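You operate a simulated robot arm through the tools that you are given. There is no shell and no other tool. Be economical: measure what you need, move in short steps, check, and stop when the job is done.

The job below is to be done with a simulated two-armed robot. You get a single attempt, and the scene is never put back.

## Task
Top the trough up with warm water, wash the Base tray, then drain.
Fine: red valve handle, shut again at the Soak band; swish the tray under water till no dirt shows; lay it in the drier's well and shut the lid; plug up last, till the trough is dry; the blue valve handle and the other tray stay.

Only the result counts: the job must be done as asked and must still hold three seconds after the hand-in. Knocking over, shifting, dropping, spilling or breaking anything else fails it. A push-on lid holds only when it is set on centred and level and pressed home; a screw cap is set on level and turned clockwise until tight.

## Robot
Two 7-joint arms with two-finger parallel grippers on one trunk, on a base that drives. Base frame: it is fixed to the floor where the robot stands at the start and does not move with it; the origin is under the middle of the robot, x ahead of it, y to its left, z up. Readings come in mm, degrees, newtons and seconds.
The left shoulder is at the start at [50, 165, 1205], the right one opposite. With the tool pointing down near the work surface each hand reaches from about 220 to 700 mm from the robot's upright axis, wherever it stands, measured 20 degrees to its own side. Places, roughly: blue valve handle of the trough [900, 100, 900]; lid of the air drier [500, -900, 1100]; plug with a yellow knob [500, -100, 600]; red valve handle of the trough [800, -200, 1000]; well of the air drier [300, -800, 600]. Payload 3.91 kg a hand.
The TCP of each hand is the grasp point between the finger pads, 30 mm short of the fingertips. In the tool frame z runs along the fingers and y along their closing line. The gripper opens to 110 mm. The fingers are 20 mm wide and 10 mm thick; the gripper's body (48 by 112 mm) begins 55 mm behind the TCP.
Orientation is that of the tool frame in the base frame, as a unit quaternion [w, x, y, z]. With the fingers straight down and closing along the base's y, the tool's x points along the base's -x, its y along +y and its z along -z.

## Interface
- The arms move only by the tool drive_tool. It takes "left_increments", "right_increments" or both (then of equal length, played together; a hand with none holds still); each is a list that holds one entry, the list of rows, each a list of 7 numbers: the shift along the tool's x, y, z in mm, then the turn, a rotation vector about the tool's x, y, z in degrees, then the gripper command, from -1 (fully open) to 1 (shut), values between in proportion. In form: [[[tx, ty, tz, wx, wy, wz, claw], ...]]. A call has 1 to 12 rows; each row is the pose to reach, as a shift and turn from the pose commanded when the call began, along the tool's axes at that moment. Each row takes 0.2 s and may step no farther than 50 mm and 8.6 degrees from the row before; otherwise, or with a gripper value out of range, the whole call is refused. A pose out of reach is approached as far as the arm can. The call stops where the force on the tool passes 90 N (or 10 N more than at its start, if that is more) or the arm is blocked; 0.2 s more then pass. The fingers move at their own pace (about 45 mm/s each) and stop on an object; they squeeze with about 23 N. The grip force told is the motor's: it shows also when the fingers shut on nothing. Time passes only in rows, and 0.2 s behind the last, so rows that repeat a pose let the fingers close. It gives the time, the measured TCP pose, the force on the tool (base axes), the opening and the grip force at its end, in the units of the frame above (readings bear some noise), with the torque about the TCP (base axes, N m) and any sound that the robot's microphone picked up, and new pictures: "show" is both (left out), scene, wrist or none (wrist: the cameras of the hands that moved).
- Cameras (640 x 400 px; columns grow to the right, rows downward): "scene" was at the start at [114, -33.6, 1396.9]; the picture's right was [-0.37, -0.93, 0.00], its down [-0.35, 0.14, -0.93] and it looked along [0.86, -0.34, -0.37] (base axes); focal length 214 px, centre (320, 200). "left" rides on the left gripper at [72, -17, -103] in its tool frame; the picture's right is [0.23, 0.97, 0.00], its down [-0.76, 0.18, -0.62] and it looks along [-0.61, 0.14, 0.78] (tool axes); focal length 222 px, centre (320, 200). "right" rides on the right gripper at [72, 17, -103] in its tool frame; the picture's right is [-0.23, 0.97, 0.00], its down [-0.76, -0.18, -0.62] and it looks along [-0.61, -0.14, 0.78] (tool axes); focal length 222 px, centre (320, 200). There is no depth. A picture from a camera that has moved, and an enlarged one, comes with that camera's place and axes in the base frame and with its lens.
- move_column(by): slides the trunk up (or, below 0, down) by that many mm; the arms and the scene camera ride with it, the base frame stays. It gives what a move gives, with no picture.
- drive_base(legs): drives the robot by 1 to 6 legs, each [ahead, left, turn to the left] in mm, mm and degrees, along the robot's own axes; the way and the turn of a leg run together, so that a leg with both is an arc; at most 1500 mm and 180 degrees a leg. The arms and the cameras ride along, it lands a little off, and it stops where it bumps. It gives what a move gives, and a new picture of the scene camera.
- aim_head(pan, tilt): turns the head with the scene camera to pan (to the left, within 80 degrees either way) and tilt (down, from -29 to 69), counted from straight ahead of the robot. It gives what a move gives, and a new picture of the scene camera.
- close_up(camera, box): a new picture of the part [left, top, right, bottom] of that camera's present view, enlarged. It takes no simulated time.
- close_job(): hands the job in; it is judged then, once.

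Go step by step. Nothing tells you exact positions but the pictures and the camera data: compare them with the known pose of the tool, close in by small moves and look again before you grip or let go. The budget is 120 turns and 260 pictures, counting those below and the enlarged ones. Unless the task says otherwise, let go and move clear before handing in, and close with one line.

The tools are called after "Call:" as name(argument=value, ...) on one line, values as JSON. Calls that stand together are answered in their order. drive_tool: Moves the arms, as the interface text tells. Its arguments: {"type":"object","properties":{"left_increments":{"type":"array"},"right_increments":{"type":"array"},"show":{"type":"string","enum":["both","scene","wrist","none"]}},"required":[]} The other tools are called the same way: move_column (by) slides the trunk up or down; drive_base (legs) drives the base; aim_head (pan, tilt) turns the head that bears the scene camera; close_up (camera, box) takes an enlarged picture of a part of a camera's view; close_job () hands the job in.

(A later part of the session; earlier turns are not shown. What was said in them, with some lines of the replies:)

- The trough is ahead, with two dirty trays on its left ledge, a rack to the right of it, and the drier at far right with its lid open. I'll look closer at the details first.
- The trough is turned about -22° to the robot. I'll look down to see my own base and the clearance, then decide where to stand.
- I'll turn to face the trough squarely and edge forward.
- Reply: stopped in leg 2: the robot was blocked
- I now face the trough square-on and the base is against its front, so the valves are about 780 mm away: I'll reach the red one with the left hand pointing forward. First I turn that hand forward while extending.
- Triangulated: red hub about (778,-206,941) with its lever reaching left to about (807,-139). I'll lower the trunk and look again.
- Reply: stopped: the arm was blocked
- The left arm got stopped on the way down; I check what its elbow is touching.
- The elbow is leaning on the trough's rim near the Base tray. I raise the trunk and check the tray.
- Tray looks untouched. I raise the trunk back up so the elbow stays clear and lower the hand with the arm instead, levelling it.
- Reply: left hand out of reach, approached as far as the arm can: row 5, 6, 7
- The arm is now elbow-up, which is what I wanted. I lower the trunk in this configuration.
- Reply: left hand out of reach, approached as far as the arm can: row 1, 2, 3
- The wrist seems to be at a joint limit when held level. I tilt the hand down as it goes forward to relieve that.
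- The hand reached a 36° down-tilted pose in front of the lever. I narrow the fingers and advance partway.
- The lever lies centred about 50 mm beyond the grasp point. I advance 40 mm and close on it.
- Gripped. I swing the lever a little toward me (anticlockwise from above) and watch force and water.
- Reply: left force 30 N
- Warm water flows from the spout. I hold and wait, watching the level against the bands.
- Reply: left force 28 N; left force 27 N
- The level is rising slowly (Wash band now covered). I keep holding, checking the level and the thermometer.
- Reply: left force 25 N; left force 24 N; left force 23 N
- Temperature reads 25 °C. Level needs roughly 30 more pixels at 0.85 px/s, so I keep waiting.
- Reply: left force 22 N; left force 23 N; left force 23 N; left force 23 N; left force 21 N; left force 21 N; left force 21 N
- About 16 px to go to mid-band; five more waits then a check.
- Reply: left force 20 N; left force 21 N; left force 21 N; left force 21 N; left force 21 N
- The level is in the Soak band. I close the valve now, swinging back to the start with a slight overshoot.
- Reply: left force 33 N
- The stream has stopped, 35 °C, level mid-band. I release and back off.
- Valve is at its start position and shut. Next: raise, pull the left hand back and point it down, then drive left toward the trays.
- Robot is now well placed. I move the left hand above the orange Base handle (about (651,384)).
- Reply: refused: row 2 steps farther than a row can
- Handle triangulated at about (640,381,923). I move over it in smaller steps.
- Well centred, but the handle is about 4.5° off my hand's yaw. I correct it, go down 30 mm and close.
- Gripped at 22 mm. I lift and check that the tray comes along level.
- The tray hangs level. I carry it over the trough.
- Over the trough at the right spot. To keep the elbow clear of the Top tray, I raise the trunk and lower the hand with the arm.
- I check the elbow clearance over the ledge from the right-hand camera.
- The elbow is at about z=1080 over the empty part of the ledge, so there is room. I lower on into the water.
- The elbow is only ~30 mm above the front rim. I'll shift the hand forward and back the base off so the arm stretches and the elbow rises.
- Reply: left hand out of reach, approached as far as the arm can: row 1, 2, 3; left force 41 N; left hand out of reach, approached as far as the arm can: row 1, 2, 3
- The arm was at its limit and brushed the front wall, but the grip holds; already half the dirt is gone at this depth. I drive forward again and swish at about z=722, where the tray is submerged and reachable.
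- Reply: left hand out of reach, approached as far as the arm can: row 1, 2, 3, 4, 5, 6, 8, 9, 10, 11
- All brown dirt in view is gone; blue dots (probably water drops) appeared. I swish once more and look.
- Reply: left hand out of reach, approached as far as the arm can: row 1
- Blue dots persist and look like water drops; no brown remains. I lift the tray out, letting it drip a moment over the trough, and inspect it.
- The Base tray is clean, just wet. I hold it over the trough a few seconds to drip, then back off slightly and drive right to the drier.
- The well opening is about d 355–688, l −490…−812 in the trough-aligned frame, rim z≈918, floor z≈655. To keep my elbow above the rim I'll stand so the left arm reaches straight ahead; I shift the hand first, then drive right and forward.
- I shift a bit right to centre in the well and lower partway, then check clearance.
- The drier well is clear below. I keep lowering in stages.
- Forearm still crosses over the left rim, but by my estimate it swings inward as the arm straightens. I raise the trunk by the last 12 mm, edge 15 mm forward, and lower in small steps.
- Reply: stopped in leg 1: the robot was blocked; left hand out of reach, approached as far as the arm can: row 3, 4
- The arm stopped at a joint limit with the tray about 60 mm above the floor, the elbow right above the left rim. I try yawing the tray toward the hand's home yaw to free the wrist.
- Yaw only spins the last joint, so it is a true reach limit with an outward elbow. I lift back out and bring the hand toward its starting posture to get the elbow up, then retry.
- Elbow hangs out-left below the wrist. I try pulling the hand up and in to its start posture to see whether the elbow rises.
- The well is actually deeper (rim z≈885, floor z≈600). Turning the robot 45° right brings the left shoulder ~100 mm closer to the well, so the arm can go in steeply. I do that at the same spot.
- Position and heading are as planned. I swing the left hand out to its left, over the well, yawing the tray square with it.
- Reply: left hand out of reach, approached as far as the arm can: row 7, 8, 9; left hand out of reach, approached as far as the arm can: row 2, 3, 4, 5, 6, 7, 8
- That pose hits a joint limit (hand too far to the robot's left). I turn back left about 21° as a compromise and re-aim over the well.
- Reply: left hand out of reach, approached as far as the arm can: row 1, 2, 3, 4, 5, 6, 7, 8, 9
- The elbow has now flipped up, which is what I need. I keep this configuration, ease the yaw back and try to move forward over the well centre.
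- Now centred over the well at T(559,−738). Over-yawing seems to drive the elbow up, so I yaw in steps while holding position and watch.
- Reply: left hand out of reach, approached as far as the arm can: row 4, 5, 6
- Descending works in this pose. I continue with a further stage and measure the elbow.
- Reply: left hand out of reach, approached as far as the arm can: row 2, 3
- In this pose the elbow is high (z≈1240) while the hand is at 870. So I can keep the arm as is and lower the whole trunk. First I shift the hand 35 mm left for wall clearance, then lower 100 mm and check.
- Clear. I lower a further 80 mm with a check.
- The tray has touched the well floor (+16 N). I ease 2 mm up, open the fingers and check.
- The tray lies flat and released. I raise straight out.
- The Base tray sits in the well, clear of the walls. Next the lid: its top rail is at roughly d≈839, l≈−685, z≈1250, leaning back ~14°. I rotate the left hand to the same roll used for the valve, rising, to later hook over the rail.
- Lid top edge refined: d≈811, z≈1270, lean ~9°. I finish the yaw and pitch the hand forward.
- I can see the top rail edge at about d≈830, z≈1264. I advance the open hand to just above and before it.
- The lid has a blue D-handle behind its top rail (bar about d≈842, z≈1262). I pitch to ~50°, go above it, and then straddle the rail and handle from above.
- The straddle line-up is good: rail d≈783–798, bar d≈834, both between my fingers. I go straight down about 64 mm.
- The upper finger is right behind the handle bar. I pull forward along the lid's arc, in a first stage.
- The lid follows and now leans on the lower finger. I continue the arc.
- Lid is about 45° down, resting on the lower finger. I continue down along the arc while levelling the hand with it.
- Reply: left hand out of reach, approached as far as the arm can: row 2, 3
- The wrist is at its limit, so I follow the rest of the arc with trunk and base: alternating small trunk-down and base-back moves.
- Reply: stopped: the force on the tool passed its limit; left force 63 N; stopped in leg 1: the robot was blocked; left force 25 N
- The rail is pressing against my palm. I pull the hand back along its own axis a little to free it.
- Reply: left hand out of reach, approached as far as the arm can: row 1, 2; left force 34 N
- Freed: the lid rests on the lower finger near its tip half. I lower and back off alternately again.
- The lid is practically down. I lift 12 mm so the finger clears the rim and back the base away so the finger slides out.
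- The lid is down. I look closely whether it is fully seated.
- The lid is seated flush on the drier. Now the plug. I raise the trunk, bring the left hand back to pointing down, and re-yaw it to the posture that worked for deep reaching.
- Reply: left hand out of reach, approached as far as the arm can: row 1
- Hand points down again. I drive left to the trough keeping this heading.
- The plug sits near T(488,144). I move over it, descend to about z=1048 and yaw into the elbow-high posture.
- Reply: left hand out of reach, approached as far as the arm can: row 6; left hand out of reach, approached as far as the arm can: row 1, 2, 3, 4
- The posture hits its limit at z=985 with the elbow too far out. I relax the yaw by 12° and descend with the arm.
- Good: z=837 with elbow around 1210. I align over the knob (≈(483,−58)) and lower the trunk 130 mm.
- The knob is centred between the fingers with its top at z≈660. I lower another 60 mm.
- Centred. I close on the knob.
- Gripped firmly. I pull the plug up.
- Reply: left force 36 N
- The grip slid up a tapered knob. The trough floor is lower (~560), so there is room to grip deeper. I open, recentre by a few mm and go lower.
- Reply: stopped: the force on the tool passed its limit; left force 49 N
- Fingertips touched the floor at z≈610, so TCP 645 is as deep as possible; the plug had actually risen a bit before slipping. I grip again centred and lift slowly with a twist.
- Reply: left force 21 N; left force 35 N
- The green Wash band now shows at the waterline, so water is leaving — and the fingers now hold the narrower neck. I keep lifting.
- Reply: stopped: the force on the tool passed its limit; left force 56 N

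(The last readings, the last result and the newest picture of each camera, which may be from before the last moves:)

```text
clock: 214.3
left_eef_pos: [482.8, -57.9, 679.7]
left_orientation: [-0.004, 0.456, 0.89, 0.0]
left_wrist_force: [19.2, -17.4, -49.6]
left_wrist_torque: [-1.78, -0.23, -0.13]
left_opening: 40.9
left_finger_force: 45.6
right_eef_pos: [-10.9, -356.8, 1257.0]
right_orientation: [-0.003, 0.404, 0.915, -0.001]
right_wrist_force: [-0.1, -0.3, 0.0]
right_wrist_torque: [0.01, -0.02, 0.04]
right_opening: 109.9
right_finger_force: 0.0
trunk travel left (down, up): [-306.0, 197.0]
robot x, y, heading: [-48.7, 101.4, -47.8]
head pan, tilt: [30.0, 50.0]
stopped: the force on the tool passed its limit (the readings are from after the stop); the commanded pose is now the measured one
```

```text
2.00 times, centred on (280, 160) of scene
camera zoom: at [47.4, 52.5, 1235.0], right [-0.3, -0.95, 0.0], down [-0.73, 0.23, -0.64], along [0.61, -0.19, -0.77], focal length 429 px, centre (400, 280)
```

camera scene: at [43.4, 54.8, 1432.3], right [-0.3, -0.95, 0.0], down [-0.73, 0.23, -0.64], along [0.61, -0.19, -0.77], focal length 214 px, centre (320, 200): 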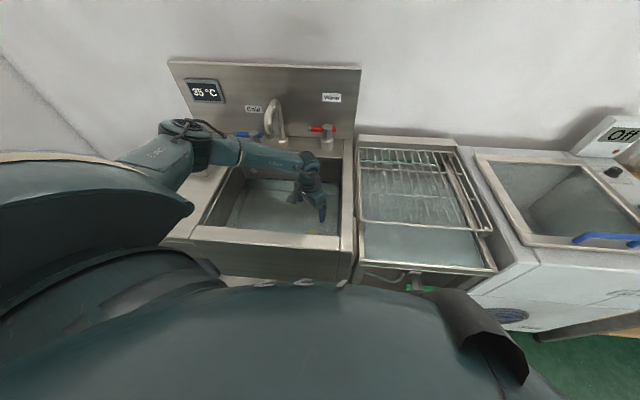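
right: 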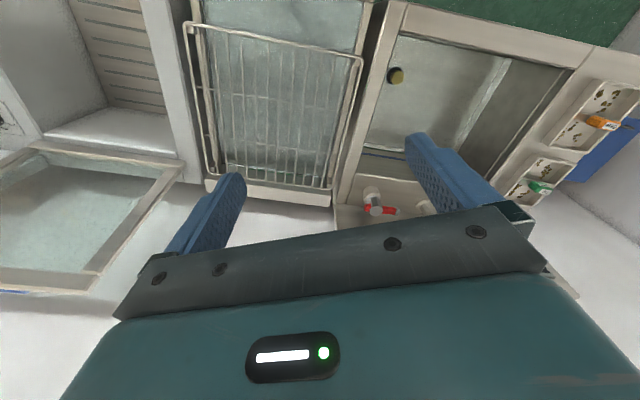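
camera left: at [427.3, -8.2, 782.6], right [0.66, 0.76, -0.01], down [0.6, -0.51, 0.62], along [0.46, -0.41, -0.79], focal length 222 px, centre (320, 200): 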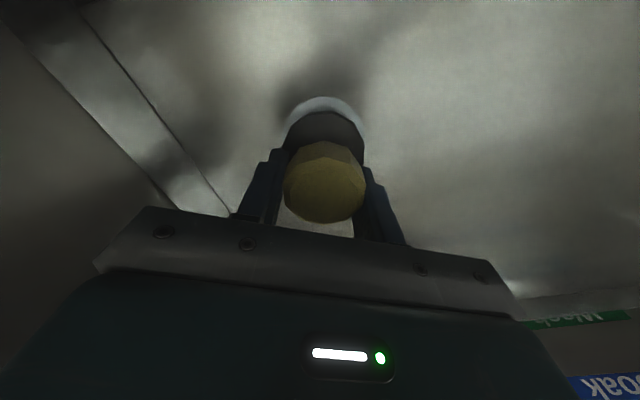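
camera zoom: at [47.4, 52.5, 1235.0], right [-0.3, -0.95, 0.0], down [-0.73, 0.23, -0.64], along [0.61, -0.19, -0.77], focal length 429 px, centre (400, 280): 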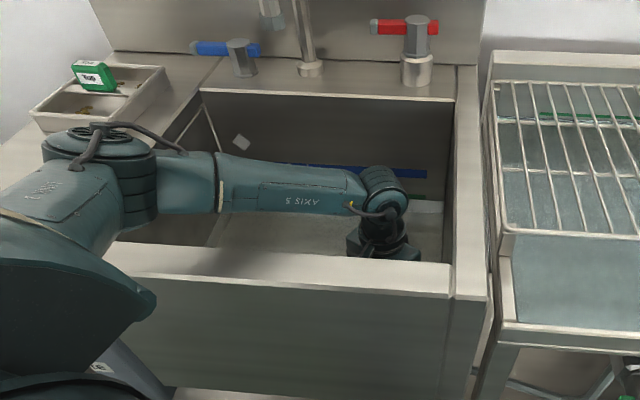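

The plug stands at the end of its travel (it held against ~90 N) and the water is running out. I release it gently and watch whether it stays up.

Call:
drive_tool(left_increments=[[[0, 0, 0, 0, 0, 0, 0.5], [0, 0, 0, 0, 0, 0, 0], [0, 0, 0, 0, 0, 0, -0.5], [0, 0, 0, 0, 0, 0, -1], [0, 0, 0, 0, 0, 0, -1], [0, 0, -20, 0, 0, 0, -1], [0, 0, -40, 0, 0, 0, -1]]], show="none")

Call:
move_column(by=120)

Call:
close_up(camera="left", box=[0, 0, 640, 400])

```text
clock: 215.9
left_eef_pos: [480.4, -55.2, 725.5]
left_orientation: [-0.004, 0.456, 0.89, -0.002]
left_wrist_force: [1.2, -0.2, 0.0]
left_wrist_torque: [0.0, -0.02, 0.0]
left_opening: 109.8
left_finger_force: 0.1
right_eef_pos: [-13.9, -352.6, 1257.7]
right_orientation: [-0.001, 0.403, 0.915, 0.0]
right_wrist_force: [0.0, -0.7, 0.2]
right_wrist_torque: [-0.04, -0.03, 0.02]
right_opening: 110.2
right_finger_force: 0.1
trunk travel left (down, up): [-306.0, 197.0]
robot x, y, heading: [-50.4, 99.2, -47.5]
head pan, tilt: [30.0, 50.0]
```

```text
clock: 217.4
left_eef_pos: [479.9, -55.8, 845.9]
left_orientation: [-0.003, 0.456, 0.89, -0.002]
left_wrist_force: [-0.1, -0.1, 0.6]
left_wrist_torque: [0.01, 0.02, -0.01]
left_opening: 109.9
left_finger_force: 0.0
right_eef_pos: [-15.9, -354.1, 1378.3]
right_orientation: [-0.002, 0.403, 0.915, -0.001]
right_wrist_force: [0.1, 0.1, 0.2]
right_wrist_torque: [-0.03, 0.0, 0.0]
right_opening: 110.1
right_finger_force: 0.1
trunk travel left (down, up): [-426.0, 77.0]
robot x, y, heading: [-49.6, 99.8, -47.2]
head pan, tilt: [30.0, 50.0]
```

```text
1.00 times, centred on (320, 200) of left
camera zoom: at [425.0, -6.6, 950.6], right [0.66, 0.75, 0.0], down [0.59, -0.51, 0.62], along [0.46, -0.41, -0.79], focal length 222 px, centre (320, 200)
```

zoom: 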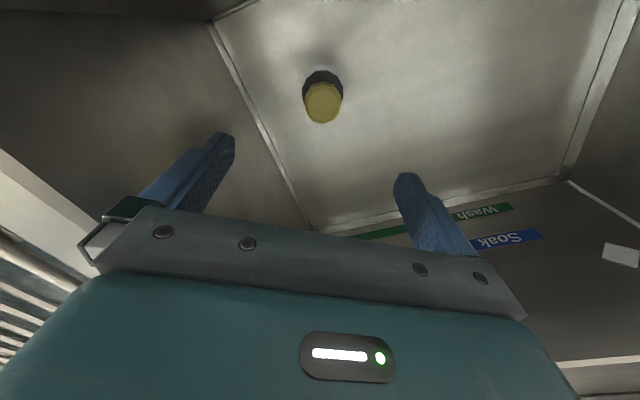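

The trough looks nearly empty with the plug standing up. I withdraw the hand fully and inspect from above.

Call:
move_column(by=77)

Call:
drive_tool(left_increments=[[[0, 0, -40, 0, 0, 0, -1], [0, 0, -80, 0, 0, 0, -1], [0, 0, -120, 0, 0, 0, -1], [0, 0, -160, 0, 0, 0, -1], [0, 0, -160, 0, 0, 0, -1], [0, 0, -160, 0, 0, 0, -1], [0, 0, -160, 0, 0, 0, -1], [0, 0, -160, 0, 0, 0, -1], [0, 0, -160, 0, 0, 0, -1], [0, 0, -160, 0, 0, 0, -1], [0, 0, -160, 0, 0, 0, -1], [0, 0, -160, 0, 0, 0, -1]]], show="both")

Call:
close_up(camera="left", box=[180, 0, 480, 240])

```text
clock: 218.5
left_eef_pos: [479.3, -56.5, 922.7]
left_orientation: [-0.004, 0.455, 0.89, -0.001]
left_wrist_force: [0.8, -0.6, -0.1]
left_wrist_torque: [0.01, -0.01, -0.01]
left_opening: 110.2
left_finger_force: 0.0
right_eef_pos: [-14.4, -353.8, 1454.4]
right_orientation: [-0.002, 0.404, 0.915, -0.001]
right_wrist_force: [0.4, 0.8, -0.2]
right_wrist_torque: [0.0, 0.0, -0.01]
right_opening: 110.0
right_finger_force: 0.1
trunk travel left (down, up): [-503.0, 0.0]
robot x, y, heading: [-49.2, 97.2, -47.4]
head pan, tilt: [30.0, 50.0]
```

```text
clock: 221.1
left_eef_pos: [481.7, -56.4, 1083.3]
left_orientation: [-0.003, 0.456, 0.89, -0.002]
left_wrist_force: [-0.1, -0.4, 0.1]
left_wrist_torque: [0.0, -0.02, 0.06]
left_opening: 110.0
left_finger_force: 0.1
right_eef_pos: [-14.9, -353.1, 1455.2]
right_orientation: [-0.001, 0.404, 0.915, -0.001]
right_wrist_force: [-0.5, 0.6, 0.0]
right_wrist_torque: [-0.01, 0.01, -0.01]
right_opening: 109.8
right_finger_force: 0.1
trunk travel left (down, up): [-503.0, 0.0]
robot x, y, heading: [-51.7, 100.0, -47.6]
head pan, tilt: [30.0, 50.0]
camera scene: at [42.8, 55.3, 1432.3], right [-0.3, -0.95, 0.0], down [-0.73, 0.23, -0.64], along [0.61, -0.19, -0.77], focal length 214 px, centre (320, 200)
camera left: at [427.8, -7.5, 1187.8], right [0.66, 0.75, 0.0], down [0.59, -0.51, 0.62], along [0.46, -0.41, -0.79], focal length 222 px, centre (320, 200)
```

scene: 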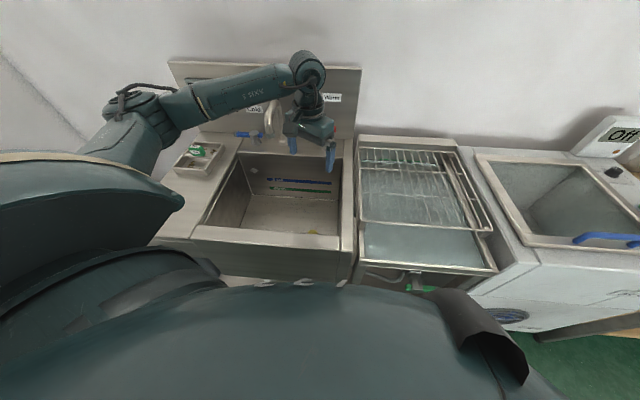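
left: 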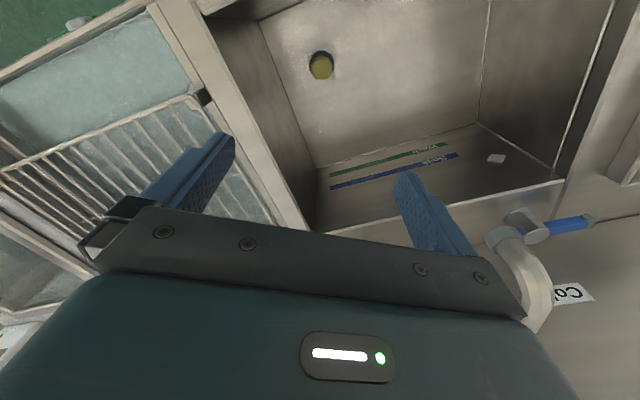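

```text
1.67 times, centred on (330, 120) of left
camera zoom: at [427.8, -7.5, 1187.8], right [0.66, 0.75, 0.0], down [0.59, -0.51, 0.62], along [0.46, -0.41, -0.79], focal length 370 px, centre (303, 333)
```

zoom: 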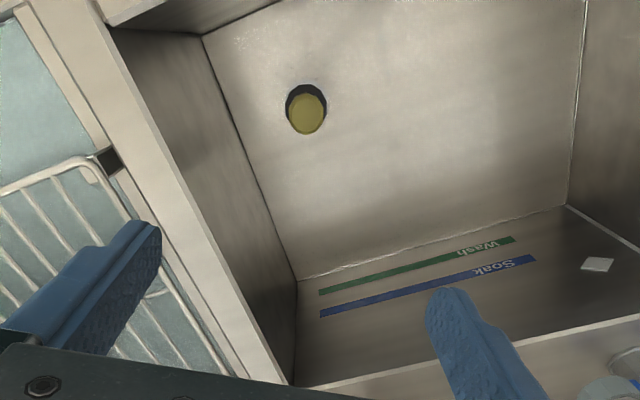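

The trough looks dry and the plug stands up. I wait a few seconds more and do a final check of trough, valves, Top tray and drier.

Call:
drive_tool(left_increments=[[[0, 0, 0, 0, 0, 0, -1], [0, 0, -20, 0, 0, 0, -1], [0, 0, -40, 0, 0, 0, -1], [0, 0, -40, 0, 0, 0, -1], [0, 0, -40, 0, 0, 0, -1], [0, 0, -40, 0, 0, 0, -1], [0, 0, -40, 0, 0, 0, -1], [0, 0, -40, 0, 0, 0, -1], [0, 0, -40, 0, 0, 0, -1], [0, 0, -40, 0, 0, 0, -1], [0, 0, -40, 0, 0, 0, -1], [0, 0, -40, 0, 0, 0, -1]]], show="none")

Call:
close_up(camera="scene", box=[160, 90, 380, 250])

Call:
close_up(camera="left", box=[180, 0, 640, 240])

Call:
close_up(camera="scene", box=[420, 100, 640, 260])

```text
clock: 223.7
left_eef_pos: [482.1, -55.3, 1122.8]
left_orientation: [-0.003, 0.455, 0.89, -0.002]
left_wrist_force: [0.5, -0.3, 0.5]
left_wrist_torque: [-0.03, -0.02, 0.01]
left_opening: 110.1
left_finger_force: 0.2
right_eef_pos: [-15.8, -353.2, 1454.0]
right_orientation: [-0.001, 0.403, 0.915, 0.0]
right_wrist_force: [0.3, -0.6, -0.2]
right_wrist_torque: [-0.01, 0.01, 0.03]
right_opening: 110.0
right_finger_force: 0.1
trunk travel left (down, up): [-503.0, 0.0]
robot x, y, heading: [-49.9, 99.2, -47.3]
head pan, tilt: [30.0, 50.0]
```

```text
2.50 times, centred on (270, 170) of scene
camera zoom: at [42.8, 55.3, 1432.3], right [-0.3, -0.95, 0.0], down [-0.73, 0.23, -0.64], along [0.61, -0.19, -0.77], focal length 536 px, centre (445, 275)
```

zoom: 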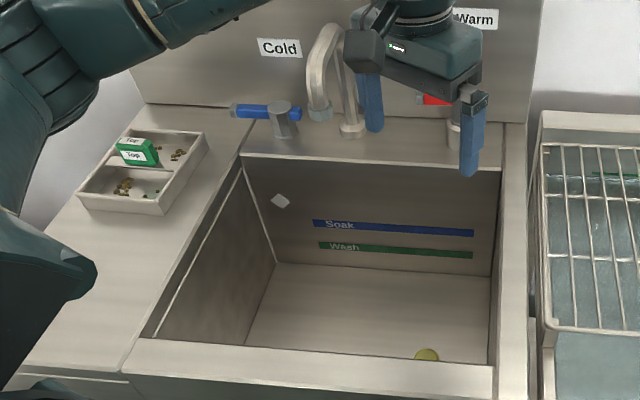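

```text
1.39 times, centred on (410, 120) of left
camera zoom: at [426.9, -6.9, 1227.6], right [0.66, 0.75, 0.0], down [0.59, -0.51, 0.62], along [0.46, -0.41, -0.79], focal length 309 px, centre (195, 311)
```

zoom: 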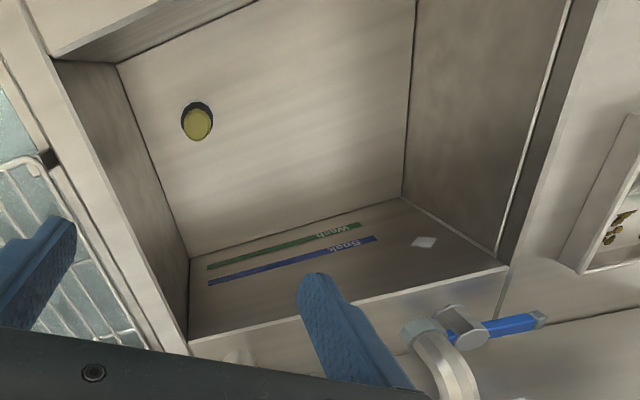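

```text
2.50 times, centred on (530, 180) of scene
camera zoom: at [42.8, 55.3, 1432.3], right [-0.3, -0.95, 0.0], down [-0.73, 0.23, -0.64], along [0.61, -0.19, -0.77], focal length 536 px, centre (-205, 250)
```

zoom: 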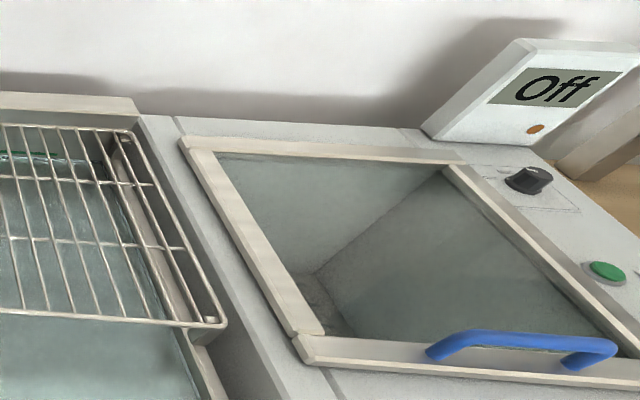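

The trough is dry with the plug up, both valves are back in place and shut, the Top tray hasn't moved, and the drier lid is closed over the clean Base tray. Both hands are clear, so I hand in.

Call:
close_job()

```text
The job is handed in.
```

The Base tray is washed and in the drier's well with the lid shut. The trough was filled to the Soak band with warm water, then drained dry. The red valve is shut, the blue valve and the Top tray weren't touched, and the plug is up.
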